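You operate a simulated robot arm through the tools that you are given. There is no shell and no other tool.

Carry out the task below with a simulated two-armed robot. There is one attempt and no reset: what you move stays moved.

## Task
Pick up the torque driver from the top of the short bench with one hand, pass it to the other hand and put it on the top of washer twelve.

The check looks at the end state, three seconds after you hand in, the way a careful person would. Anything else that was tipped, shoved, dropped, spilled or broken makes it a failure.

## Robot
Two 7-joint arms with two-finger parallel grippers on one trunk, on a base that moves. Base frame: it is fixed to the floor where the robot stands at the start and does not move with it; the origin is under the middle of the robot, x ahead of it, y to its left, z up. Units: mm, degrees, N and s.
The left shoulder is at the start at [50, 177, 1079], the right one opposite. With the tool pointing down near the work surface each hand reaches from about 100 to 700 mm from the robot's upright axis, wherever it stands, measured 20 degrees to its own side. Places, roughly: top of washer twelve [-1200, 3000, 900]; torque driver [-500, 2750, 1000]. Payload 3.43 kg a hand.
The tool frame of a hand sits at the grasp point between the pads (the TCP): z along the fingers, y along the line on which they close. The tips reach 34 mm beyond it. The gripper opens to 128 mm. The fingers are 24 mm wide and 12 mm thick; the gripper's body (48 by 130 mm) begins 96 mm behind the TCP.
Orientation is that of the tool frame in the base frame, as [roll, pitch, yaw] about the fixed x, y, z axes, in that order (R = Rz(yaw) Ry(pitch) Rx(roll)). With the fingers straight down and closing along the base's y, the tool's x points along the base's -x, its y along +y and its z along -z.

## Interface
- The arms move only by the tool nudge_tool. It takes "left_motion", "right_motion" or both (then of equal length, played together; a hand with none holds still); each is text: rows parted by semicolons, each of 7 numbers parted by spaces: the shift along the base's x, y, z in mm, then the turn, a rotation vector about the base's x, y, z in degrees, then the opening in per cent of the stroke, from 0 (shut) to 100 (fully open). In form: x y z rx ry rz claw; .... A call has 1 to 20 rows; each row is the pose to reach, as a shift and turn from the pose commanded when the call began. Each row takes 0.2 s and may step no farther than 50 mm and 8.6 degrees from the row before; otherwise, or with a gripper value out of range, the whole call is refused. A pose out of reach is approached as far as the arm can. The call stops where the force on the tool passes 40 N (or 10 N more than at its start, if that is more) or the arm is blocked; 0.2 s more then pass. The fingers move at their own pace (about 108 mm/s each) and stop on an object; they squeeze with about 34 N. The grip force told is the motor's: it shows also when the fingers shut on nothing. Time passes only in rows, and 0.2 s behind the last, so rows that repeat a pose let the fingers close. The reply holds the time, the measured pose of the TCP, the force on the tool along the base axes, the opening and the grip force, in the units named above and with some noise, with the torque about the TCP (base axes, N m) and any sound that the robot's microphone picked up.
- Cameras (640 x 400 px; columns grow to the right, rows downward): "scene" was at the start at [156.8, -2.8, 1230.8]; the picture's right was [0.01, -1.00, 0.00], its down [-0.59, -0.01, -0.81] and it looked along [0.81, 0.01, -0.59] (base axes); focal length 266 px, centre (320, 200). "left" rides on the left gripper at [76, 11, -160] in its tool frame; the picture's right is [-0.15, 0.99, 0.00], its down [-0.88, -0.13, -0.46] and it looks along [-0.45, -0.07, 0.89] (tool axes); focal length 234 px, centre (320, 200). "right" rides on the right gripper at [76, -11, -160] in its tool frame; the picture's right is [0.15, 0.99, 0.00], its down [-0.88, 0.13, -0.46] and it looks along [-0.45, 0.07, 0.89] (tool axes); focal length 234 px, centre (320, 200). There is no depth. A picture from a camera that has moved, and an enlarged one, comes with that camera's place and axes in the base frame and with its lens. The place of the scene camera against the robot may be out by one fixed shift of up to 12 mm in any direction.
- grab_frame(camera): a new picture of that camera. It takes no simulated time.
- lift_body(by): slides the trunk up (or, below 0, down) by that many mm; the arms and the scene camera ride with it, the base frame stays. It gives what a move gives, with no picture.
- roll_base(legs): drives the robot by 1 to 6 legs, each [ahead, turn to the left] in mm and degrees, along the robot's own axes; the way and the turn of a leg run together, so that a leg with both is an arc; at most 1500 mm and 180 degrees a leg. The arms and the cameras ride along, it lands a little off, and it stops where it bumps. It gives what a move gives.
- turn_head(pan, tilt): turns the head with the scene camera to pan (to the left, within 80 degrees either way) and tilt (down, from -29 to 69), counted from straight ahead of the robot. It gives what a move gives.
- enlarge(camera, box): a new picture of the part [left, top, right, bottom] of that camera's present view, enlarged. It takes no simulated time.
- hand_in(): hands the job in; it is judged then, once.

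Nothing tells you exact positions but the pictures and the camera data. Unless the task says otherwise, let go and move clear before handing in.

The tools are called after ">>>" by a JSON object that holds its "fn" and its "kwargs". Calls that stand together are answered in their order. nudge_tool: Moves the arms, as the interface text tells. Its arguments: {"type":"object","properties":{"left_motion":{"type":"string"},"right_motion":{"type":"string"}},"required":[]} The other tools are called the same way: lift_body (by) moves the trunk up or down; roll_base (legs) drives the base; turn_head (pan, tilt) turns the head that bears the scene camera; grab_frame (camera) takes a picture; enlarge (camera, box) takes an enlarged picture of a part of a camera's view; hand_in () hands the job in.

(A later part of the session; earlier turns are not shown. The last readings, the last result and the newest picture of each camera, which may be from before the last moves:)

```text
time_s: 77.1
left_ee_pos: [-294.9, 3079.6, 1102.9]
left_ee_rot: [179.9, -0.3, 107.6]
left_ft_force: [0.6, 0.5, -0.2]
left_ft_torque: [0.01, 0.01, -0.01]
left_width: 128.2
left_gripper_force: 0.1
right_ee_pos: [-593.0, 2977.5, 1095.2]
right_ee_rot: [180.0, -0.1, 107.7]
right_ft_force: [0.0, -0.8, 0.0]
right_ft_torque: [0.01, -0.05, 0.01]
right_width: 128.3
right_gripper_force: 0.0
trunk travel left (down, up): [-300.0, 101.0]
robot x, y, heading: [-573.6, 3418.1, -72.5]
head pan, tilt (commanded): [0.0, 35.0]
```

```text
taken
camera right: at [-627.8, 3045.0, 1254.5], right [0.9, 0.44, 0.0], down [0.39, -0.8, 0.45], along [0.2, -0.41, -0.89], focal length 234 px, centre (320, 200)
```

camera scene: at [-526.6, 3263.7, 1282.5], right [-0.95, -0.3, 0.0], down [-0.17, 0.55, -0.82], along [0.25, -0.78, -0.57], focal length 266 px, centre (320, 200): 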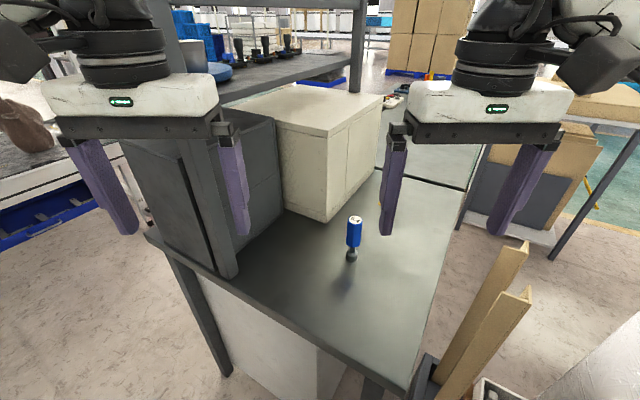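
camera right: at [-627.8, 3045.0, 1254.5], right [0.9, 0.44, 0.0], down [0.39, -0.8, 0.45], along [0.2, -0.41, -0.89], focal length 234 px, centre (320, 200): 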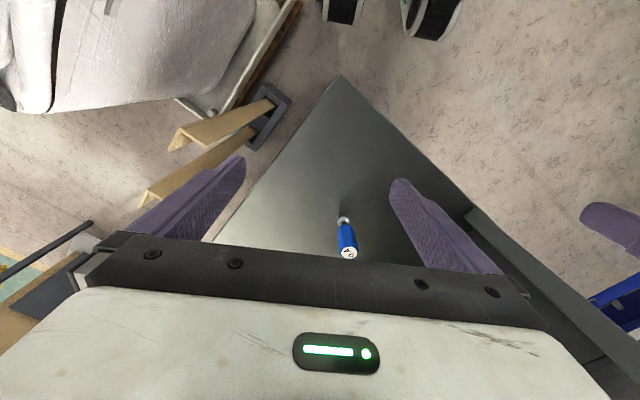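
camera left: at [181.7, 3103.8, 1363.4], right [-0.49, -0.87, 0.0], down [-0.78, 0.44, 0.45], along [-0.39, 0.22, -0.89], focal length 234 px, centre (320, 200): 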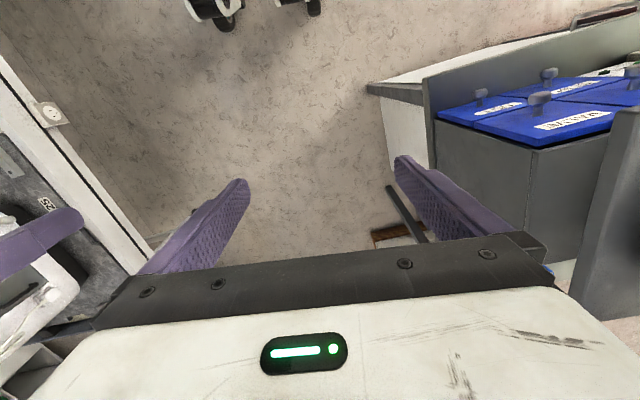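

The tool stands right between my right hand's reach; both cameras put its foot near [-461, 2816] and the handle top at z≈925. I'll enlarge both views to refine and check the surroundings.

>>> {"fn": "enlarge", "kwargs": {"camera": "right", "box": [260, 180, 420, 280]}}

>>> {"fn": "enlarge", "kwargs": {"camera": "scene", "box": [270, 180, 430, 280]}}

```text
4.00 times, centred on (340, 230) of right
camera zoom: at [-627.8, 3045.0, 1254.5], right [0.9, 0.44, 0.0], down [0.39, -0.8, 0.45], along [0.2, -0.41, -0.89], focal length 937 px, centre (240, 80)
```

zoom: 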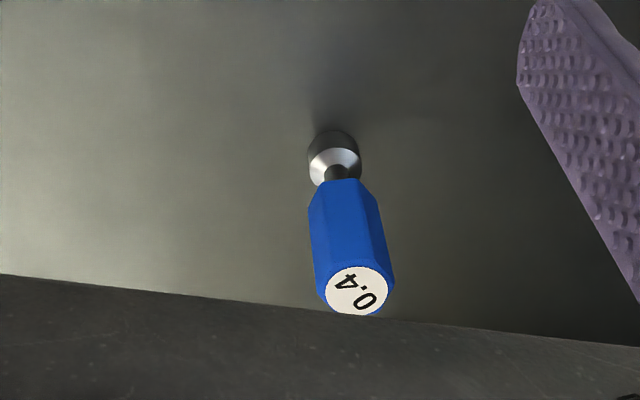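

```text
4.00 times, centred on (350, 230) of scene
camera zoom: at [-526.6, 3263.7, 1282.5], right [-0.95, -0.3, 0.0], down [-0.17, 0.55, -0.82], along [0.25, -0.78, -0.57], focal length 1066 px, centre (200, 80)
```

zoom: 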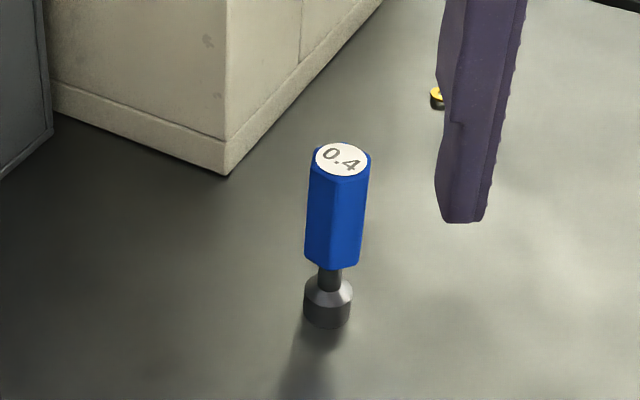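

The driver is at about [-462, 2825], 32 mm wide handle from z≈857 to 930, foot on the bench at z≈805. I'll bring the right hand above it, turned +90° so the fingers close along the robot's ahead axis (which leaves its sides free for the left hand later), staying high.

>>> {"fn": "nudge_tool", "kwargs": {"right_motion": "12 -14 0 0 0 8.2 80; 24 -28 0 0 0 16.4 80; 36 -42 0 0 0 24.6 80; 48 -56 0 0 0 32.8 80; 60 -70 0 0 0 41 80; 72 -84 0 0 0 49.2 80; 84 -98 0 0 0 57.4 80; 96 -112 0 0 0 65.6 80; 108 -126 0 0 0 73.8 80; 120 -140 0 0 0 82 80; 131 -152.5 0 0 0 90 80; 131 -152.5 0 0 0 90 80"}}

>>> {"fn": "grab_frame", "kwargs": {"camera": "right"}}

>>> {"fn": "grab_frame", "kwargs": {"camera": "scene"}}

```text
time_s: 79.7
left_ee_pos: [-296.0, 3079.3, 1102.7]
left_ee_rot: [179.8, -0.2, 107.6]
left_ft_force: [-0.6, 0.1, 0.0]
left_ft_torque: [0.0, -0.01, 0.0]
left_width: 127.9
left_gripper_force: 0.1
right_ee_pos: [-500.3, 3088.8, 1063.3]
right_ee_rot: [-180.0, -0.1, -162.4]
right_ft_force: [0.6, -0.5, 0.5]
right_ft_torque: [0.0, 0.01, -0.01]
right_width: 102.3
right_gripper_force: 0.2
right hand out of reach, approached as far as the arm can: row 6, 7, 8, 9, 10, 11, 12
trunk travel left (down, up): [-300.0, 101.0]
robot x, y, heading: [-576.6, 3417.5, -72.6]
head pan, tilt (commanded): [0.0, 35.0]
```

```text
taken
camera right: at [-568.9, 3054.3, 1223.3], right [-0.44, 0.9, 0.0], down [0.8, 0.39, 0.45], along [0.41, 0.2, -0.89], focal length 234 px, centre (320, 200)
```

right: 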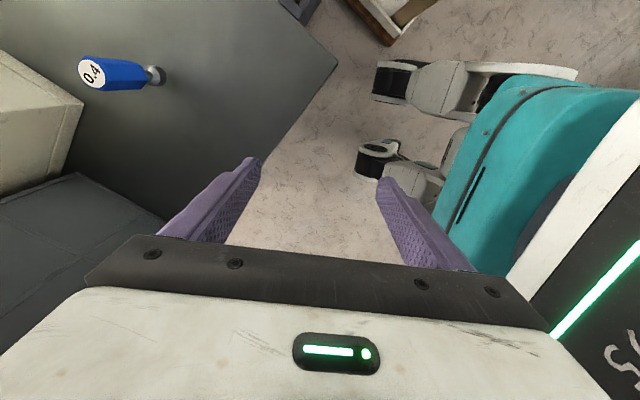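

```text
taken
camera scene: at [-526.8, 3263.4, 1282.4], right [-0.95, -0.3, 0.0], down [-0.17, 0.55, -0.82], along [0.25, -0.78, -0.57], focal length 266 px, centre (320, 200)
```

scene: 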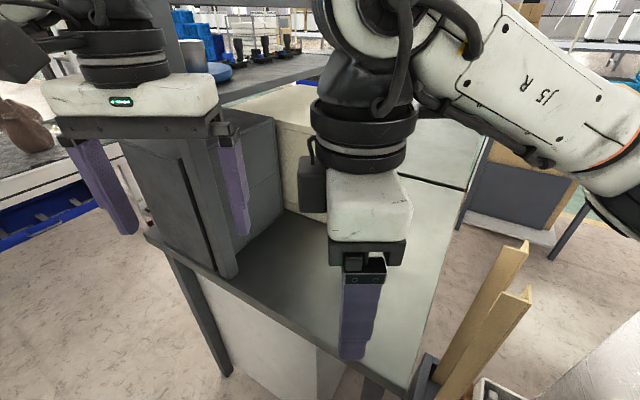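

With +90° turn the right arm can't reach that far (it stopped short, touching nothing). I'll undo the turn and test the −90° direction instead, staying high and back.

>>> {"fn": "nudge_tool", "kwargs": {"right_motion": "-8 -10 3 0 0 -8.2 80; -16 -20 6 0 0 -16.4 80; -24 -30 9 0 0 -24.6 80; -32 -40 12 0 0 -32.8 80; -40 -50 15 0 0 -41 80; -48 -60 18 0 0 -49.2 80; -56 -70 21 0 0 -57.4 80; -64 -80 24 0 0 -65.6 80; -72 -90 27 0 0 -73.8 80; -80 -100 30 0 0 -82 80; -93 -111 32 0 0 -90 80; -93 -111 32 0 0 -90 80"}}

```text
time_s: 82.3
left_ee_pos: [-294.9, 3078.8, 1102.9]
left_ee_rot: [179.9, -0.3, 107.6]
left_ft_force: [-0.6, -0.2, -0.4]
left_ft_torque: [-0.02, 0.0, -0.02]
left_width: 128.0
left_gripper_force: 0.1
right_ee_pos: [-589.2, 2973.0, 1098.5]
right_ee_rot: [180.0, -0.1, 107.5]
right_ft_force: [-0.7, -0.1, 0.2]
right_ft_torque: [0.03, 0.0, 0.03]
right_width: 102.4
right_gripper_force: 0.1
trunk travel left (down, up): [-300.0, 101.0]
robot x, y, heading: [-574.5, 3421.8, -72.7]
head pan, tilt (commanded): [0.0, 35.0]
```

The right hand is back at its earlier pose. Now I'll go over the driver again with the −90° turn, staying at the same height.

>>> {"fn": "nudge_tool", "kwargs": {"right_motion": "12 -14 0 0 0 -8.2 80; 24 -28 0 0 0 -16.4 80; 36 -42 0 0 0 -24.6 80; 48 -56 0 0 0 -32.8 80; 60 -70 0 0 0 -41 80; 72 -84 0 0 0 -49.2 80; 84 -98 0 0 0 -57.4 80; 96 -112 0 0 0 -65.6 80; 108 -126 0 0 0 -73.8 80; 118 -138 0 0 0 -82 80; 127 -148 0 0 0 -90 80; 127 -148 0 0 0 -90 80"}}

>>> {"fn": "grab_frame", "kwargs": {"camera": "right"}}

>>> {"fn": "grab_frame", "kwargs": {"camera": "scene"}}

```text
time_s: 84.9
left_ee_pos: [-296.4, 3079.5, 1102.8]
left_ee_rot: [180.0, -0.2, 107.7]
left_ft_force: [0.6, 0.2, -0.4]
left_ft_torque: [0.0, 0.0, 0.0]
left_width: 128.1
left_gripper_force: 0.0
right_ee_pos: [-460.8, 2825.8, 1097.4]
right_ee_rot: [180.0, -0.1, 17.5]
right_ft_force: [-0.4, 0.1, -0.8]
right_ft_torque: [0.0, -0.01, 0.04]
right_width: 102.5
right_gripper_force: 0.0
trunk travel left (down, up): [-300.0, 101.0]
robot x, y, heading: [-573.8, 3420.7, -72.5]
head pan, tilt (commanded): [0.0, 35.0]
```

```text
taken
camera right: at [-392.0, 2858.5, 1258.1], right [0.44, -0.9, 0.0], down [-0.8, -0.39, 0.45], along [-0.41, -0.2, -0.89], focal length 234 px, centre (320, 200)
```

right: 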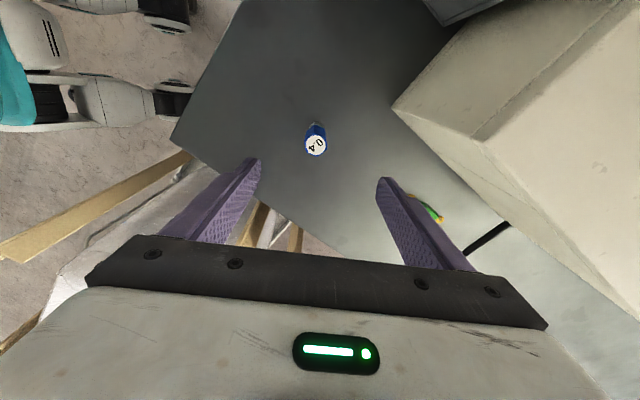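

```text
taken
camera scene: at [-526.7, 3263.4, 1282.4], right [-0.95, -0.3, 0.0], down [-0.17, 0.55, -0.82], along [0.25, -0.78, -0.57], focal length 266 px, centre (320, 200)
```

scene: 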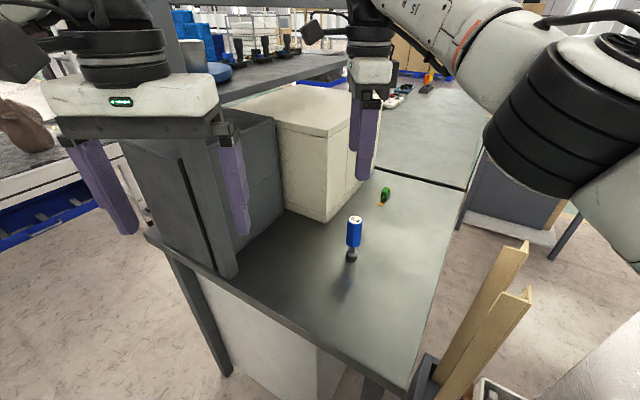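

The hand now hovers over the driver with the fingers open. I'll enlarge the hand view to refine the driver's place.

>>> {"fn": "enlarge", "kwargs": {"camera": "right", "box": [270, 95, 366, 155]}}

>>> {"fn": "enlarge", "kwargs": {"camera": "scene", "box": [300, 90, 428, 270]}}

```text
6.67 times, centred on (318, 125) of right
camera zoom: at [-392.0, 2858.5, 1258.1], right [0.44, -0.9, 0.0], down [-0.8, -0.39, 0.45], along [-0.41, -0.2, -0.89], focal length 1561 px, centre (333, 700)
```

zoom: 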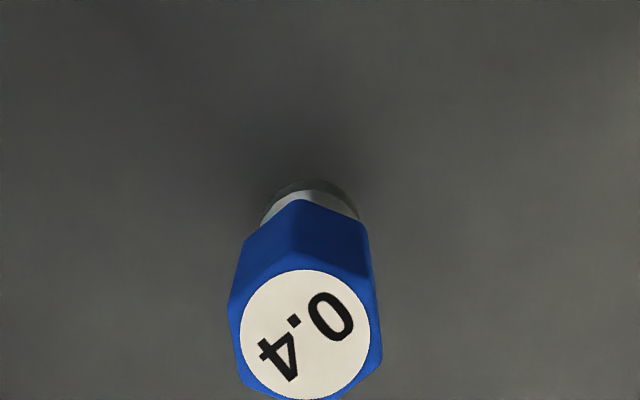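

```text
2.22 times, centred on (364, 180) of scene
camera zoom: at [-526.7, 3263.4, 1282.4], right [-0.95, -0.3, 0.0], down [-0.17, 0.55, -0.82], along [0.25, -0.78, -0.57], focal length 592 px, centre (222, 244)
```

zoom: 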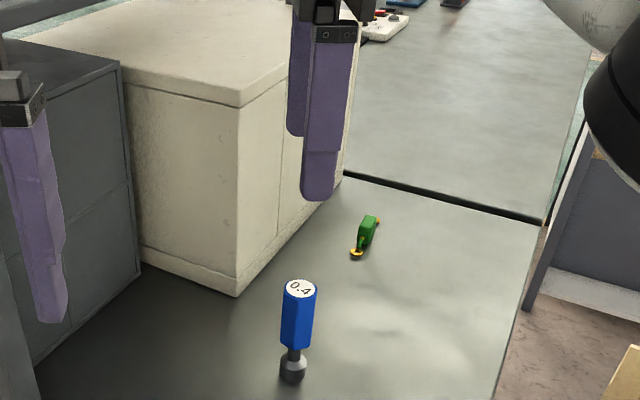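

The driver is at about [-467, 2828], within 7 mm of the hand's axis. I'll correct that and descend straight down to z≈918, so the fingers take the upper part of the handle, still open.

>>> {"fn": "nudge_tool", "kwargs": {"right_motion": "-3 1 -15 0 0 0 80; -6 2.5 -35 0 0 0 80; -6 2.5 -55 0 0 0 80; -6 2.5 -75 0 0 0 80; -6 2.5 -95 0 0 0 80; -6 2.5 -115 0 0 0 80; -6 2.5 -135 0 0 0 80; -6 2.5 -150 0 0 0 80; -6 2.5 -165 0 0 0 80; -6 2.5 -175 0 0 0 80; -6 2.5 -179 0 0 0 80"}}

>>> {"fn": "grab_frame", "kwargs": {"camera": "right"}}

>>> {"fn": "enlarge", "kwargs": {"camera": "scene", "box": [270, 120, 430, 280]}}

```text
time_s: 87.3
left_ee_pos: [-294.0, 3078.9, 1102.2]
left_ee_rot: [179.9, -0.2, 107.6]
left_ft_force: [-0.5, 0.1, -0.7]
left_ft_torque: [0.02, -0.04, 0.02]
left_width: 128.0
left_gripper_force: 0.0
right_ee_pos: [-468.4, 2825.8, 918.8]
right_ee_rot: [-180.0, -0.1, 17.5]
right_ft_force: [-0.7, -0.2, 0.3]
right_ft_torque: [0.01, 0.01, -0.02]
right_width: 102.2
right_gripper_force: 0.1
trunk travel left (down, up): [-300.0, 101.0]
robot x, y, heading: [-572.5, 3419.8, -72.5]
head pan, tilt (commanded): [0.0, 35.0]
```

```text
taken
camera right: at [-399.2, 2859.5, 1078.2], right [0.44, -0.9, 0.0], down [-0.8, -0.39, 0.45], along [-0.41, -0.2, -0.89], focal length 234 px, centre (320, 200)
```

right: 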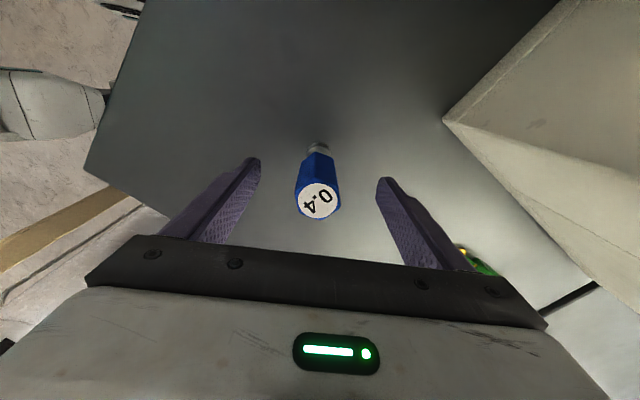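

```text
2.50 times, centred on (350, 200) of scene
camera zoom: at [-526.5, 3263.5, 1282.4], right [-0.95, -0.3, 0.0], down [-0.17, 0.55, -0.82], along [0.25, -0.78, -0.57], focal length 666 px, centre (245, 200)
```

zoom: 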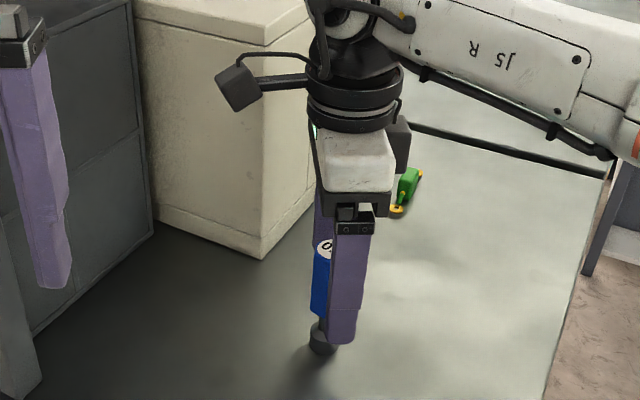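

The handle stands centred between the fingers at the right height. I'll close on it now.

>>> {"fn": "nudge_tool", "kwargs": {"right_motion": "0 0 0 0 0 0 50; 0 0 0 0 0 0 30; 0 0 0 0 0 0 0; 0 0 0 0 0 0 0; 0 0 0 0 0 0 0; 0 0 0 0 0 0 0"}}

>>> {"fn": "grab_frame", "kwargs": {"camera": "right"}}

>>> {"fn": "enlarge", "kwargs": {"camera": "scene", "box": [270, 120, 430, 280]}}

```text
time_s: 88.7
left_ee_pos: [-294.2, 3079.7, 1102.4]
left_ee_rot: [179.9, -0.2, 107.6]
left_ft_force: [0.3, -0.2, 0.3]
left_ft_torque: [0.0, -0.01, -0.02]
left_width: 127.9
left_gripper_force: 0.0
right_ee_pos: [-466.5, 2826.4, 919.2]
right_ee_rot: [-180.0, -0.1, 17.6]
right_ft_force: [0.3, -0.2, 0.5]
right_ft_torque: [0.04, 0.05, -0.01]
right_width: 32.2
right_gripper_force: 33.7
trunk travel left (down, up): [-300.0, 101.0]
robot x, y, heading: [-574.7, 3419.9, -72.5]
head pan, tilt (commanded): [0.0, 35.0]
```

```text
taken
camera right: at [-399.2, 2859.5, 1078.6], right [0.44, -0.9, 0.0], down [-0.8, -0.39, 0.45], along [-0.41, -0.2, -0.89], focal length 234 px, centre (320, 200)
```

right: 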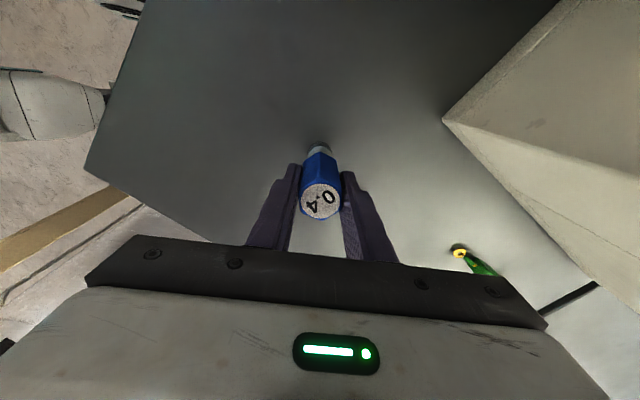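

```text
2.50 times, centred on (350, 200) of scene
camera zoom: at [-526.5, 3263.5, 1282.4], right [-0.95, -0.3, 0.0], down [-0.17, 0.55, -0.82], along [0.25, -0.78, -0.57], focal length 666 px, centre (245, 200)
```

zoom: 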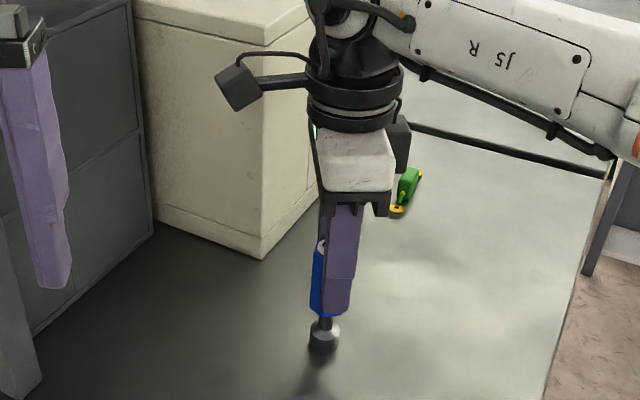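

The grip holds at 32.2 mm with 34 N and the driver is still upright. I'll lift it straight up about 200 mm.

>>> {"fn": "nudge_tool", "kwargs": {"right_motion": "0 0 5 0 0 0 0; 0 0 15 0 0 0 0; 0 0 30 0 0 0 0; 0 0 50 0 0 0 0; 0 0 70 0 0 0 0; 0 0 90 0 0 0 0; 0 0 110 0 0 0 0; 0 0 130 0 0 0 0; 0 0 150 0 0 0 0; 0 0 170 0 0 0 0; 0 0 190 0 0 0 0; 0 0 200 0 0 0 0; 0 0 200 0 0 0 0"}}

>>> {"fn": "grab_frame", "kwargs": {"camera": "right"}}

>>> {"fn": "grab_frame", "kwargs": {"camera": "scene"}}

```text
time_s: 91.5
left_ee_pos: [-293.7, 3078.1, 1101.6]
left_ee_rot: [179.9, -0.3, 107.6]
left_ft_force: [-0.3, 0.1, -0.1]
left_ft_torque: [-0.01, 0.01, 0.01]
left_width: 128.0
left_gripper_force: 0.0
right_ee_pos: [-467.4, 2828.7, 1118.3]
right_ee_rot: [-180.0, -0.1, 17.6]
right_ft_force: [-0.1, -0.8, -2.3]
right_ft_torque: [0.02, -0.02, -0.03]
right_width: 29.9
right_gripper_force: 34.8
trunk travel left (down, up): [-300.0, 101.0]
robot x, y, heading: [-575.7, 3419.6, -72.8]
head pan, tilt (commanded): [0.0, 35.0]
```

```text
taken
camera right: at [-398.7, 2861.8, 1278.0], right [0.44, -0.9, 0.0], down [-0.8, -0.39, 0.45], along [-0.41, -0.2, -0.89], focal length 234 px, centre (320, 200)
```

right: 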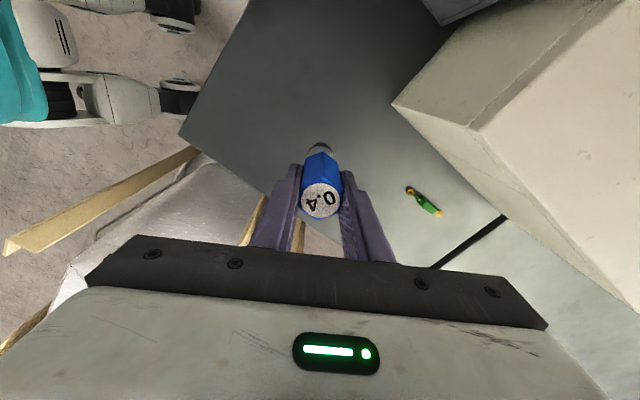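

```text
taken
camera scene: at [-526.5, 3263.2, 1282.3], right [-0.95, -0.3, 0.0], down [-0.17, 0.55, -0.82], along [0.25, -0.78, -0.57], focal length 266 px, centre (320, 200)
```

scene: 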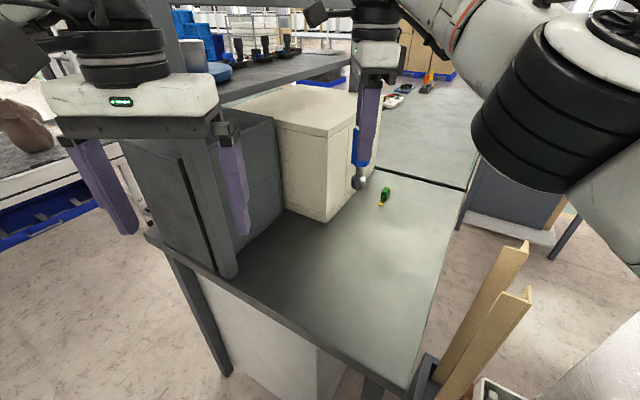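

The driver is safely lifted in the right hand (about 2–3 N of weight). I'll back off 240 mm from the bench to get free room for the pass.

>>> {"fn": "roll_base", "kwargs": {"legs": [[-240, 0]]}}

>>> {"fn": "grab_frame", "kwargs": {"camera": "scene"}}

```text
time_s: 93.3
left_ee_pos: [-364.5, 3306.2, 1102.0]
left_ee_rot: [179.9, -0.2, 107.9]
left_ft_force: [0.5, -0.3, 0.4]
left_ft_torque: [-0.01, 0.01, 0.03]
left_width: 128.0
left_gripper_force: 0.1
right_ee_pos: [-535.1, 3055.6, 1118.2]
right_ee_rot: [180.0, -0.1, 17.9]
right_ft_force: [0.0, 0.6, -2.2]
right_ft_torque: [-0.01, 0.0, -0.01]
right_width: 29.9
right_gripper_force: 34.2
trunk travel left (down, up): [-300.0, 101.0]
robot x, y, heading: [-644.5, 3643.7, -72.1]
head pan, tilt (commanded): [0.0, 35.0]
```

```text
taken
camera scene: at [-597.6, 3489.8, 1282.5], right [-0.95, -0.31, 0.0], down [-0.18, 0.55, -0.82], along [0.25, -0.78, -0.57], focal length 266 px, centre (320, 200)
```

scene: 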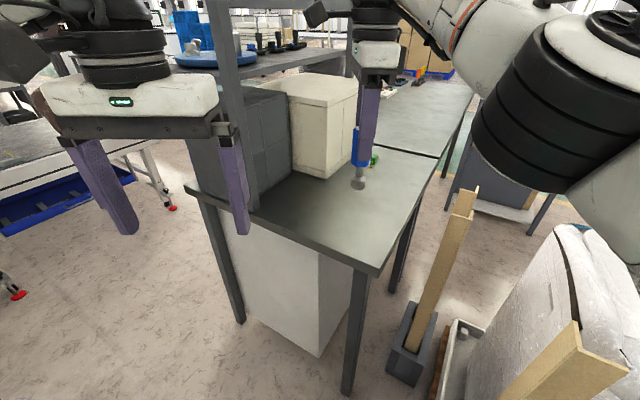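

The bench is clear now. I'll bring the right hand to straight ahead of the robot (about 560 mm ahead) and tilt the left hand 45° so its fingers point forward-down, in stages.

>>> {"fn": "nudge_tool", "kwargs": {"right_motion": "7.8 6.8 0 0 0 0 0; 15.6 13.7 0 0 0 0 0; 23.4 20.5 0 0 0 0 0; 31.2 27.4 0 0 0 0 0; 38.9 34.2 0 0 0 0 0; 46.7 41 0 0 0 0 0; 54.5 47.9 0 0 0 0 0; 62.3 54.7 0 0 0 0 0", "left_motion": "-6.6 -5.1 -3.6 -5.35 -1.72 0 100; -13.2 -10.3 -7.2 -10.7 -3.45 0 100; -19.8 -15.4 -10.9 -16.05 -5.17 0 100; -26.4 -20.6 -14.5 -21.4 -6.9 0 100; -33 -25.7 -18.1 -26.75 -8.62 0 100; -39.7 -30.9 -21.7 -32.1 -10.35 0 100; -46.3 -36 -25.4 -37.45 -12.07 0 100; -52.9 -41.2 -29 -42.8 -13.8 0 100"}}

>>> {"fn": "grab_frame", "kwargs": {"camera": "scene"}}

>>> {"fn": "grab_frame", "kwargs": {"camera": "left"}}

>>> {"fn": "grab_frame", "kwargs": {"camera": "right"}}

```text
time_s: 95.3
left_ee_pos: [-418.3, 3265.0, 1072.7]
left_ee_rot: [180.0, 44.8, 108.0]
left_ft_force: [0.0, -0.4, 0.5]
left_ft_torque: [0.02, 0.0, 0.01]
left_width: 127.6
left_gripper_force: 0.0
right_ee_pos: [-498.5, 3084.1, 1131.7]
right_ee_rot: [179.7, -2.2, 14.6]
right_ft_force: [0.2, -1.1, -1.4]
right_ft_torque: [0.03, 0.02, 0.01]
right_width: 29.8
right_gripper_force: 34.1
right hand out of reach, approached as far as the arm can: row 5, 6, 7, 8
trunk travel left (down, up): [-300.0, 101.0]
robot x, y, heading: [-646.5, 3648.1, -72.1]
head pan, tilt (commanded): [0.0, 35.0]
stopped in row 8 (right hand): the arm was blocked; the commanded pose is now the measured one
```

```text
taken
camera scene: at [-597.3, 3488.6, 1282.2], right [-0.95, -0.31, 0.0], down [-0.18, 0.55, -0.82], along [0.25, -0.78, -0.57], focal length 266 px, centre (320, 200)
```

scene: 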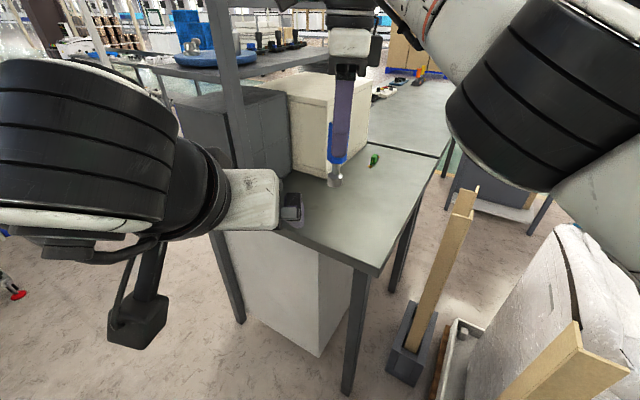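

```text
taken
camera left: at [-458.2, 3426.1, 1133.2], right [0.97, 0.21, 0.1], down [-0.03, -0.33, 0.94], along [0.23, -0.92, -0.31], focal length 234 px, centre (320, 200)
```

left: 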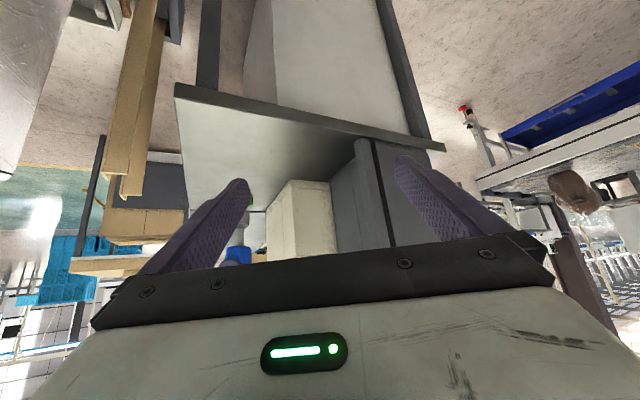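

```text
taken
camera right: at [-436.0, 3112.0, 1294.7], right [0.39, -0.92, 0.01], down [-0.84, -0.35, 0.42], along [-0.38, -0.17, -0.91], focal length 234 px, centre (320, 200)
```

right: 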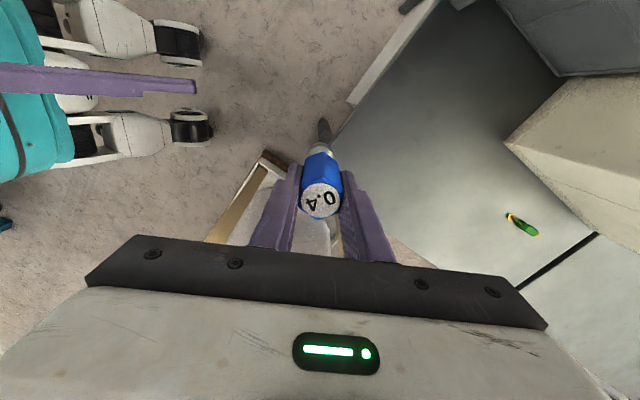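

The left hand is tilted as wanted; the right arm hit its limit, so it will hold at about 580 mm ahead, 38 mm right of centre. I'll restore the right hand to exactly vertical there, and slide the left hand sideways to line up behind it.

>>> {"fn": "nudge_tool", "kwargs": {"right_motion": "-1.4 -0.3 -3.4 -0.1 0.55 0.82 0; -2.8 -0.5 -6.9 -0.2 1.1 1.65 0; -4.1 -0.8 -10.3 -0.3 1.64 2.5 0; -5.5 -1 -13.7 -0.39 2.19 3.3 0; -5.5 -1 -13.7 -0.39 2.19 3.3 0; -5.5 -1 -13.7 -0.39 2.19 3.3 0"}}

```text
time_s: 96.7
left_ee_pos: [-417.8, 3265.5, 1072.5]
left_ee_rot: [-180.0, 44.9, 108.0]
left_ft_force: [0.3, -0.2, -0.1]
left_ft_torque: [0.01, 0.03, 0.03]
left_width: 128.2
left_gripper_force: 0.0
right_ee_pos: [-503.8, 3079.2, 1120.5]
right_ee_rot: [179.9, 0.1, 17.7]
right_ft_force: [-0.5, 0.0, -1.5]
right_ft_torque: [-0.02, 0.0, -0.05]
right_width: 29.6
right_gripper_force: 34.2
right hand out of reach, approached as far as the arm can: row 4, 5, 6
trunk travel left (down, up): [-300.0, 101.0]
robot x, y, heading: [-646.0, 3645.7, -72.1]
head pan, tilt (commanded): [0.0, 35.0]
```

The right hand holds vertically at about [-504, 3079, 1120]. Now the left hand slides sideways to stand 130 mm behind the driver, open.

>>> {"fn": "nudge_tool", "kwargs": {"left_motion": "-15.7 -7.9 0.4 0 0 0 100; -31.5 -15.7 0.8 0 0 0 100; -47.2 -23.6 1.1 0 0 0 100; -62.9 -31.5 1.5 0 0 0 100; -78.6 -39.3 1.9 0 0 0 100; -94.4 -47.2 2.3 0 0 0 100; -110.1 -55 2.6 0 0 0 100; -125.8 -62.9 3 0 0 0 100"}}

>>> {"fn": "grab_frame", "kwargs": {"camera": "left"}}

>>> {"fn": "grab_frame", "kwargs": {"camera": "scene"}}

>>> {"fn": "grab_frame", "kwargs": {"camera": "right"}}

```text
time_s: 98.5
left_ee_pos: [-543.4, 3200.6, 1076.6]
left_ee_rot: [-180.0, 44.8, 107.9]
left_ft_force: [0.0, -0.5, -0.3]
left_ft_torque: [0.01, -0.02, 0.01]
left_width: 128.1
left_gripper_force: 0.0
right_ee_pos: [-504.8, 3079.8, 1121.2]
right_ee_rot: [179.8, 0.0, 17.8]
right_ft_force: [-0.3, -0.4, -1.9]
right_ft_torque: [-0.01, 0.0, 0.0]
right_width: 30.1
right_gripper_force: 34.3
trunk travel left (down, up): [-300.0, 101.0]
robot x, y, heading: [-646.1, 3641.3, -71.9]
head pan, tilt (commanded): [0.0, 35.0]
```

```text
taken
camera left: at [-583.6, 3362.6, 1136.7], right [0.97, 0.21, 0.1], down [-0.03, -0.33, 0.94], along [0.23, -0.92, -0.31], focal length 234 px, centre (320, 200)
```

left: 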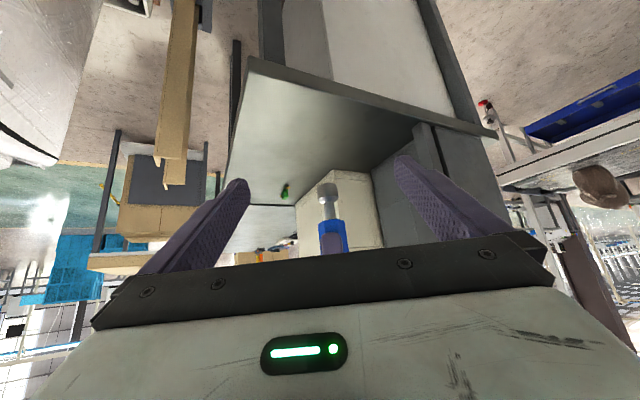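

```text
taken
camera scene: at [-597.8, 3489.2, 1282.4], right [-0.95, -0.31, 0.0], down [-0.17, 0.55, -0.82], along [0.25, -0.78, -0.57], focal length 266 px, centre (320, 200)
```

scene: 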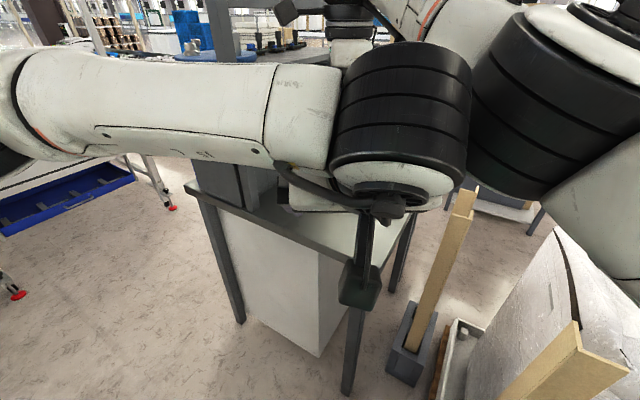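

```text
taken
camera right: at [-436.6, 3113.4, 1280.7], right [0.44, -0.9, 0.0], down [-0.8, -0.39, 0.45], along [-0.41, -0.2, -0.89], focal length 234 px, centre (320, 200)
```

right: 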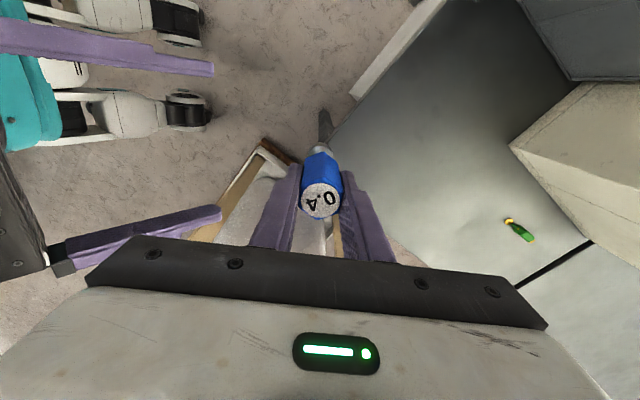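

Left fingers are open and lined up behind the driver. I'll enlarge the left view to measure where the handle ends below the right fingertips.

>>> {"fn": "enlarge", "kwargs": {"camera": "left", "box": [280, 160, 392, 260]}}

```text
4.00 times, centred on (336, 210) of left
camera zoom: at [-583.6, 3362.6, 1136.7], right [0.97, 0.21, 0.1], down [-0.03, -0.33, 0.94], along [0.23, -0.92, -0.31], focal length 937 px, centre (256, 160)
```

zoom: 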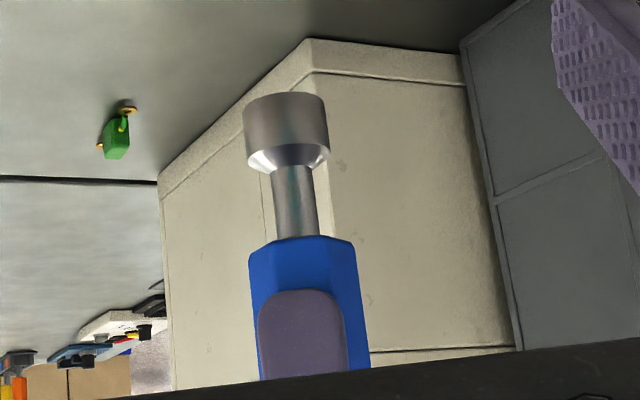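

The handle's lower end sits about 51 mm below the right TCP, leaving room for the left fingers. The left wrist and right elbow look close in the picture, so I'll look from another head angle before closing in.

>>> {"fn": "turn_head", "kwargs": {"pan": -45, "tilt": 20}}

>>> {"fn": "grab_frame", "kwargs": {"camera": "scene"}}

>>> {"fn": "turn_head", "kwargs": {"pan": 40, "tilt": 15}}

>>> {"fn": "grab_frame", "kwargs": {"camera": "scene"}}

```text
time_s: 99.6
left_ee_pos: [-542.2, 3200.9, 1075.5]
left_ee_rot: [-179.9, 44.8, 108.1]
left_ft_force: [-0.2, -0.6, 1.1]
left_ft_torque: [-0.05, 0.01, 0.0]
left_width: 128.2
left_gripper_force: 0.0
right_ee_pos: [-504.0, 3080.2, 1121.2]
right_ee_rot: [179.8, -0.2, 17.7]
right_ft_force: [0.2, 0.2, -1.6]
right_ft_torque: [0.01, -0.01, 0.0]
right_width: 30.1
right_gripper_force: 33.4
trunk travel left (down, up): [-300.0, 101.0]
robot x, y, heading: [-646.5, 3647.7, -72.1]
head pan, tilt (commanded): [-45.0, 20.0]
```

```text
taken
camera scene: at [-666.9, 3490.3, 1306.2], right [-0.89, 0.46, 0.0], down [0.16, 0.3, -0.94], along [-0.43, -0.84, -0.34], focal length 266 px, centre (320, 200)
```

scene: 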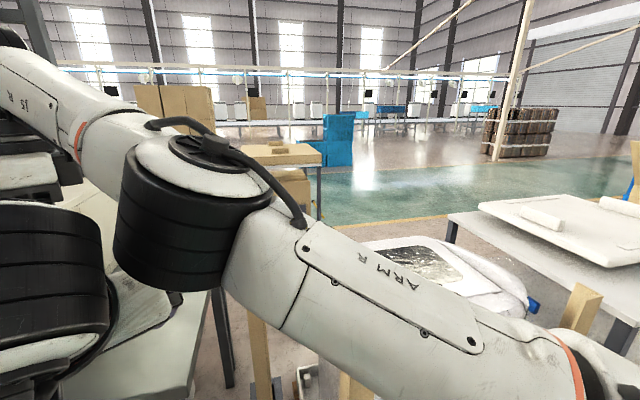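

```text
time_s: 101.2
left_ee_pos: [-542.9, 3201.9, 1076.3]
left_ee_rot: [180.0, 44.8, 108.0]
left_ft_force: [-0.1, 0.1, -0.5]
left_ft_torque: [0.06, 0.0, 0.0]
left_width: 127.9
left_gripper_force: 0.0
right_ee_pos: [-505.1, 3080.3, 1121.1]
right_ee_rot: [179.8, -0.1, 17.7]
right_ft_force: [0.5, 0.2, -1.0]
right_ft_torque: [0.0, 0.05, -0.01]
right_width: 30.1
right_gripper_force: 33.6
trunk travel left (down, up): [-300.0, 101.0]
robot x, y, heading: [-648.8, 3645.3, -72.2]
head pan, tilt (commanded): [40.0, 15.0]
```

```text
taken
camera scene: at [-545.4, 3523.3, 1314.4], right [-0.53, -0.85, 0.0], down [-0.22, 0.14, -0.97], along [0.82, -0.52, -0.26], focal length 266 px, centre (320, 200)
```

scene: 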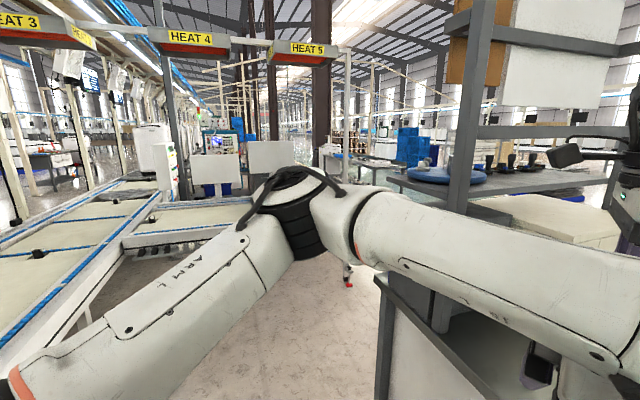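

The left wrist is only millimetres from the right elbow and the right forearm would be in the way, so this pass geometry is bad. I'll retreat the left hand to the left, and then turn the right hand to the opposite yaw (its elbow outward) nearer to the robot.

>>> {"fn": "nudge_tool", "kwargs": {"left_motion": "18 8 0 0 0 0 100; 46 20 0 0 0 0 100; 83 36 0 0 0 0 100; 120 52 0 0 0 0 100; 155 68 0 0 0 0 100; 184 80 0 0 0 0 100"}}

>>> {"fn": "turn_head", "kwargs": {"pan": 0, "tilt": 35}}

>>> {"fn": "grab_frame", "kwargs": {"camera": "scene"}}

```text
time_s: 102.6
left_ee_pos: [-358.6, 3284.1, 1078.5]
left_ee_rot: [-180.0, 44.8, 107.8]
left_ft_force: [-0.6, 0.6, 0.3]
left_ft_torque: [-0.04, 0.01, -0.04]
left_width: 128.1
left_gripper_force: 0.1
right_ee_pos: [-503.0, 3081.7, 1121.8]
right_ee_rot: [179.8, 0.0, 17.6]
right_ft_force: [0.6, -0.8, -1.6]
right_ft_torque: [0.01, 0.01, 0.0]
right_width: 30.1
right_gripper_force: 34.0
trunk travel left (down, up): [-300.0, 101.0]
robot x, y, heading: [-646.4, 3646.3, -72.2]
head pan, tilt (commanded): [40.0, 15.0]
```

```text
time_s: 103.7
left_ee_pos: [-360.3, 3282.8, 1078.8]
left_ee_rot: [-180.0, 44.8, 108.1]
left_ft_force: [-0.6, 0.2, -0.1]
left_ft_torque: [0.0, 0.0, -0.05]
left_width: 128.1
left_gripper_force: 0.2
right_ee_pos: [-504.4, 3079.9, 1119.9]
right_ee_rot: [179.8, -0.1, 17.6]
right_ft_force: [0.3, -0.1, -2.6]
right_ft_torque: [-0.02, 0.01, -0.01]
right_width: 30.0
right_gripper_force: 34.0
trunk travel left (down, up): [-300.0, 101.0]
robot x, y, heading: [-643.3, 3643.3, -72.3]
head pan, tilt (commanded): [0.0, 35.0]
```

```text
taken
camera scene: at [-597.4, 3489.4, 1282.4], right [-0.95, -0.31, 0.0], down [-0.18, 0.55, -0.82], along [0.25, -0.78, -0.57], focal length 266 px, centre (320, 200)
```

scene: 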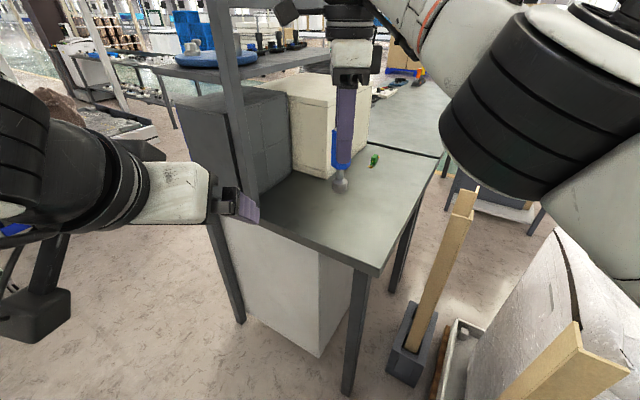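

The left hand is clear. Now the right hand retracts to about 450 mm ahead and turns +135° (past its normal yaw), keeping the driver upright.

>>> {"fn": "nudge_tool", "kwargs": {"right_motion": "-6.3 6.1 0 0 0 7.94 0; -12.7 12.1 0 0 0 15.88 0; -19 18.2 0 0 0 23.8 0; -25.3 24.2 0 0 0 31.8 0; -31.6 30.3 0 0 0 39.7 0; -38 36.3 0 0 0 47.6 0; -44.3 42.4 0 0 0 55.6 0; -50.6 48.4 0 0 0 63.5 0; -57 54.5 0 0 0 71.5 0; -63.3 60.5 0 0 0 79.4 0; -69.6 66.6 0 0 0 87.3 0; -76 72.6 0 0 0 95.3 0; -82.3 78.7 0 0 0 103.2 0; -88.6 84.7 0 0 0 111.2 0; -94.9 90.8 0 0 0 119.1 0; -101.3 96.8 0 0 0 127.1 0; -107.6 102.9 0 0 0 135 0; -107.6 102.9 0 0 0 135 0"}}

>>> {"fn": "grab_frame", "kwargs": {"camera": "scene"}}

>>> {"fn": "grab_frame", "kwargs": {"camera": "right"}}

```text
time_s: 107.5
left_ee_pos: [-360.3, 3282.8, 1079.4]
left_ee_rot: [180.0, 44.9, 108.1]
left_ft_force: [-0.3, 0.5, -1.0]
left_ft_torque: [-0.01, 0.0, 0.01]
left_width: 127.9
left_gripper_force: 0.1
right_ee_pos: [-609.4, 3185.2, 1122.8]
right_ee_rot: [179.8, 0.1, 153.3]
right_ft_force: [-0.6, 0.3, -2.2]
right_ft_torque: [0.0, -0.02, 0.02]
right_width: 30.3
right_gripper_force: 33.9
right hand out of reach, approached as far as the arm can: row 1, 2, 3, 4, 5
trunk travel left (down, up): [-300.0, 101.0]
robot x, y, heading: [-648.0, 3643.3, -72.2]
head pan, tilt (commanded): [0.0, 35.0]
```

```text
taken
camera scene: at [-597.4, 3489.3, 1282.4], right [-0.95, -0.31, 0.0], down [-0.18, 0.55, -0.82], along [0.25, -0.78, -0.57], focal length 266 px, centre (320, 200)
```

scene: 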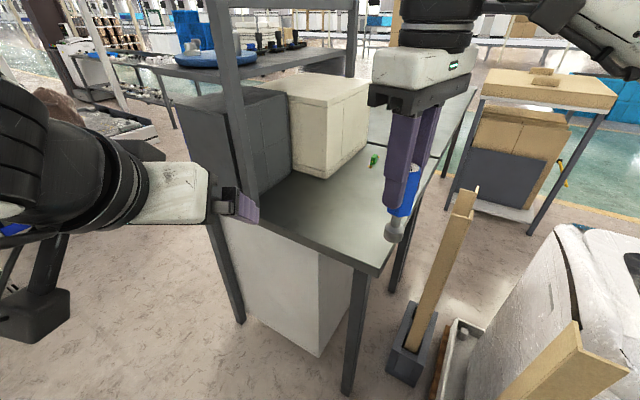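

```text
taken
camera right: at [-682.4, 3207.6, 1281.9], right [0.31, 0.95, 0.0], down [0.84, -0.28, 0.46], along [0.44, -0.14, -0.89], focal length 234 px, centre (320, 200)
```

right: 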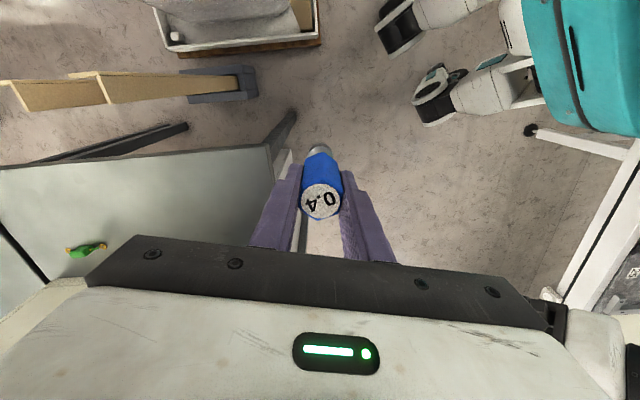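

The right arm is now in a good posture with its elbow out to the right. I'll shift the right hand slightly ahead and toward the centre, while the left hand turns −45° in place so it points ahead-right and down.

>>> {"fn": "nudge_tool", "kwargs": {"right_motion": "9.7 -5.6 0 0 0 0 0; 19.4 -11.3 0 0 0 0 0; 29 -16.9 0 0 0 0 0; 38.7 -22.5 0 0 0 0 0; 48.4 -28.2 0 0 0 0 0; 58.1 -33.8 0 0 0 0 0", "left_motion": "0 0 0 0 0 -7.5 100; 0 0 0 0 0 -15 100; 0 0 0 0 0 -22.5 100; 0 0 0 0 0 -30 100; 0 0 0 0 0 -37.5 100; 0 0 0 0 0 -44.8 100"}}

>>> {"fn": "grab_frame", "kwargs": {"camera": "scene"}}

>>> {"fn": "grab_frame", "kwargs": {"camera": "left"}}

```text
time_s: 108.9
left_ee_pos: [-360.6, 3283.5, 1075.6]
left_ee_rot: [180.0, 44.8, 63.1]
left_ft_force: [0.4, 0.0, -0.1]
left_ft_torque: [0.0, 0.04, 0.0]
left_width: 127.9
left_gripper_force: 0.1
right_ee_pos: [-552.0, 3151.7, 1120.0]
right_ee_rot: [179.7, 0.0, 153.3]
right_ft_force: [0.7, -0.3, -2.7]
right_ft_torque: [0.02, 0.0, -0.03]
right_width: 30.0
right_gripper_force: 34.1
trunk travel left (down, up): [-300.0, 101.0]
robot x, y, heading: [-644.9, 3638.8, -71.7]
head pan, tilt (commanded): [0.0, 35.0]
```

```text
taken
camera scene: at [-597.1, 3489.3, 1282.3], right [-0.95, -0.31, 0.0], down [-0.18, 0.55, -0.82], along [0.25, -0.78, -0.57], focal length 266 px, centre (320, 200)
```

scene: 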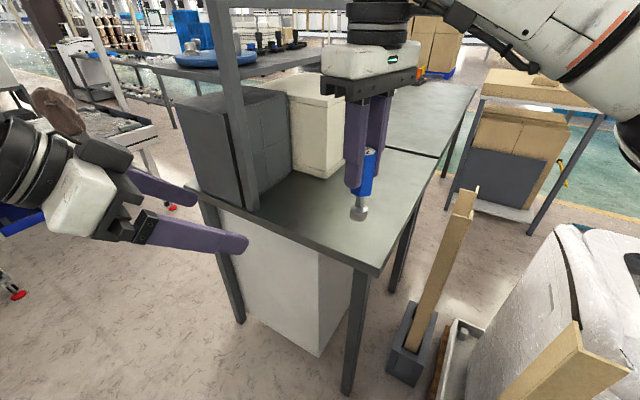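

```text
taken
camera left: at [-274.1, 3425.9, 1136.8], right [0.84, -0.54, 0.1], down [-0.25, -0.21, 0.94], along [-0.49, -0.81, -0.31], focal length 234 px, centre (320, 200)
```

left: 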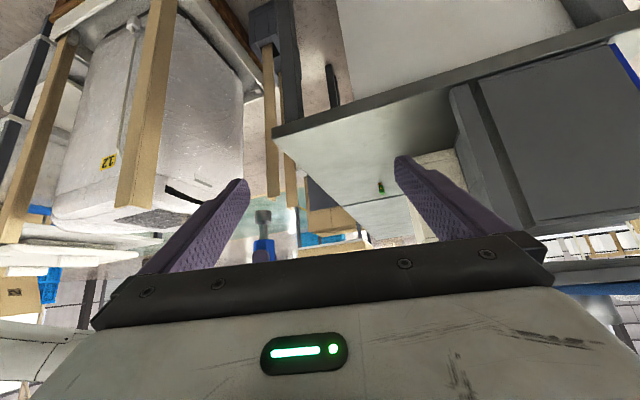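

Both hands are placed well, the left pointing toward the driver from the rear left. I'll move the left hand to 100 mm short of the driver along its approach line, still open.

>>> {"fn": "nudge_tool", "kwargs": {"left_motion": "-18.3 -5.3 0.8 0 0 0 100; -36.6 -10.7 1.6 0 0 0 100; -54.8 -16 2.4 0 0 0 100; -73.1 -21.3 3.2 0 0 0 100; -91.4 -26.6 4 0 0 0 100; -109.7 -32 4.8 0 0 0 100; -127.9 -37.3 5.6 0 0 0 100; -146.2 -42.6 6.4 0 0 0 100"}}

>>> {"fn": "grab_frame", "kwargs": {"camera": "scene"}}

>>> {"fn": "grab_frame", "kwargs": {"camera": "left"}}

>>> {"fn": "grab_frame", "kwargs": {"camera": "right"}}

```text
time_s: 110.7
left_ee_pos: [-507.6, 3241.7, 1080.1]
left_ee_rot: [-180.0, 44.8, 63.1]
left_ft_force: [0.2, -0.8, -0.5]
left_ft_torque: [-0.03, -0.02, -0.01]
left_width: 127.8
left_gripper_force: 0.0
right_ee_pos: [-551.3, 3151.9, 1120.5]
right_ee_rot: [179.7, 0.2, 153.0]
right_ft_force: [-0.1, -0.4, -2.1]
right_ft_torque: [-0.01, 0.02, 0.02]
right_width: 29.9
right_gripper_force: 33.5
trunk travel left (down, up): [-300.0, 101.0]
robot x, y, heading: [-647.5, 3645.2, -72.2]
head pan, tilt (commanded): [0.0, 35.0]
```

```text
taken
camera scene: at [-597.8, 3489.2, 1282.4], right [-0.95, -0.31, 0.0], down [-0.17, 0.55, -0.82], along [0.25, -0.78, -0.57], focal length 266 px, centre (320, 200)
```

scene: 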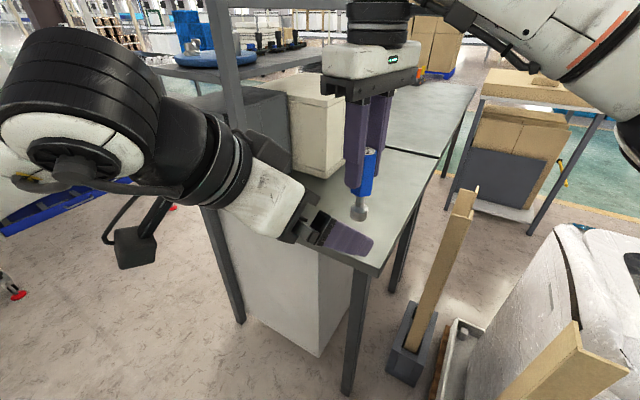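

```text
taken
camera left: at [-422.2, 3385.3, 1140.9], right [0.84, -0.54, 0.1], down [-0.25, -0.21, 0.94], along [-0.49, -0.82, -0.31], focal length 234 px, centre (320, 200)
```

left: 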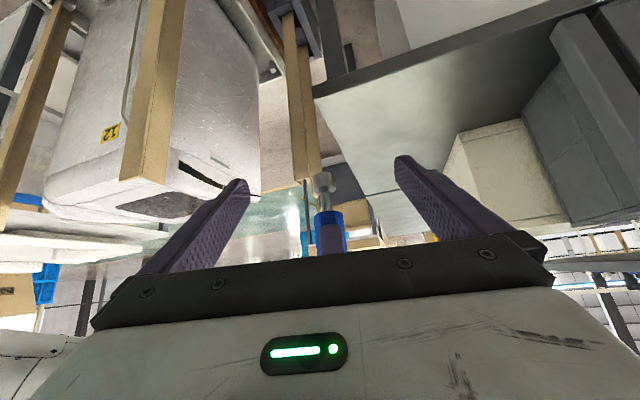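

```text
taken
camera right: at [-625.4, 3174.4, 1280.4], right [0.32, 0.95, 0.01], down [0.84, -0.28, 0.46], along [0.44, -0.14, -0.89], focal length 234 px, centre (320, 200)
```

right: 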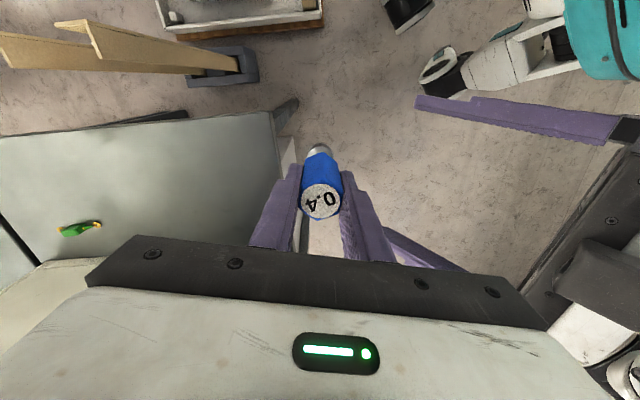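

The driver stands centred between the open left fingers in the left view. I'll advance the left hand the last 100 mm along its line, slowly.

>>> {"fn": "nudge_tool", "kwargs": {"left_motion": "-5.5 -11.2 0 0 0 0 100; -10.9 -22.5 0 0 0 0 100; -16.4 -33.7 0 0 0 0 100; -21.9 -44.9 -0.5 0 0 0 100; -27.3 -56.1 -0.5 0 0 0 100; -32.8 -67.4 -1 0 0 0 100; -38.2 -78.6 -1 0 0 0 100; -43.7 -89.8 -1 0 0 0 100"}}

>>> {"fn": "grab_frame", "kwargs": {"camera": "scene"}}

>>> {"fn": "grab_frame", "kwargs": {"camera": "left"}}

>>> {"fn": "grab_frame", "kwargs": {"camera": "right"}}

```text
time_s: 112.5
left_ee_pos: [-548.3, 3148.4, 1081.0]
left_ee_rot: [-180.0, 44.8, 63.2]
left_ft_force: [0.2, 0.0, 0.1]
left_ft_torque: [0.01, -0.01, -0.01]
left_width: 127.7
left_gripper_force: 0.1
right_ee_pos: [-551.7, 3151.6, 1120.9]
right_ee_rot: [179.8, 0.1, 153.0]
right_ft_force: [0.1, 0.5, -1.0]
right_ft_torque: [0.02, 0.02, -0.03]
right_width: 30.3
right_gripper_force: 33.9
trunk travel left (down, up): [-300.0, 101.0]
robot x, y, heading: [-644.5, 3642.8, -72.4]
head pan, tilt (commanded): [0.0, 35.0]
```

```text
taken
camera scene: at [-597.6, 3489.2, 1282.4], right [-0.95, -0.31, 0.0], down [-0.18, 0.55, -0.82], along [0.25, -0.78, -0.57], focal length 266 px, centre (320, 200)
```

scene: 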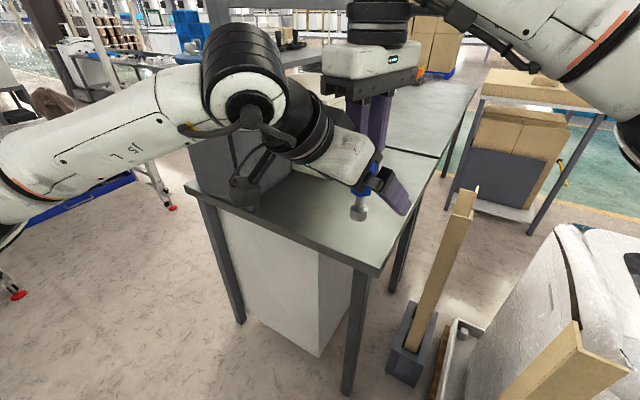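

```text
taken
camera left: at [-462.5, 3291.7, 1141.2], right [0.84, -0.54, 0.1], down [-0.25, -0.21, 0.94], along [-0.49, -0.82, -0.31], focal length 234 px, centre (320, 200)
```

left: 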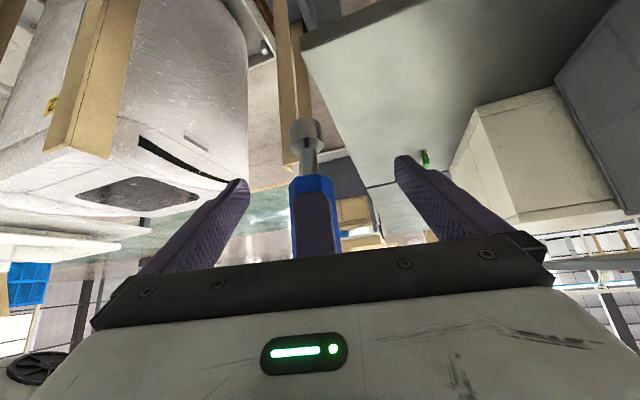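

```text
taken
camera right: at [-625.2, 3174.4, 1280.4], right [0.32, 0.95, 0.01], down [0.84, -0.28, 0.46], along [0.44, -0.14, -0.89], focal length 234 px, centre (320, 200)
```

right: 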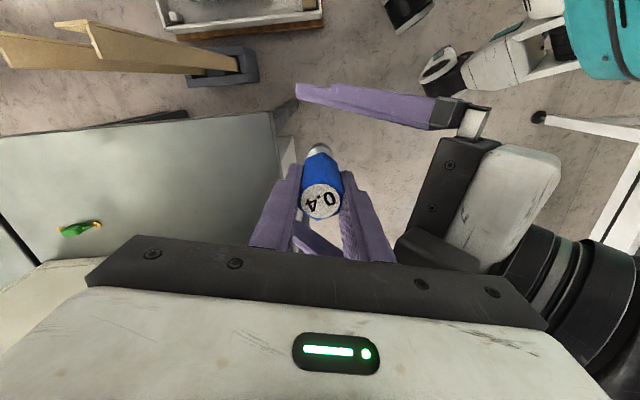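

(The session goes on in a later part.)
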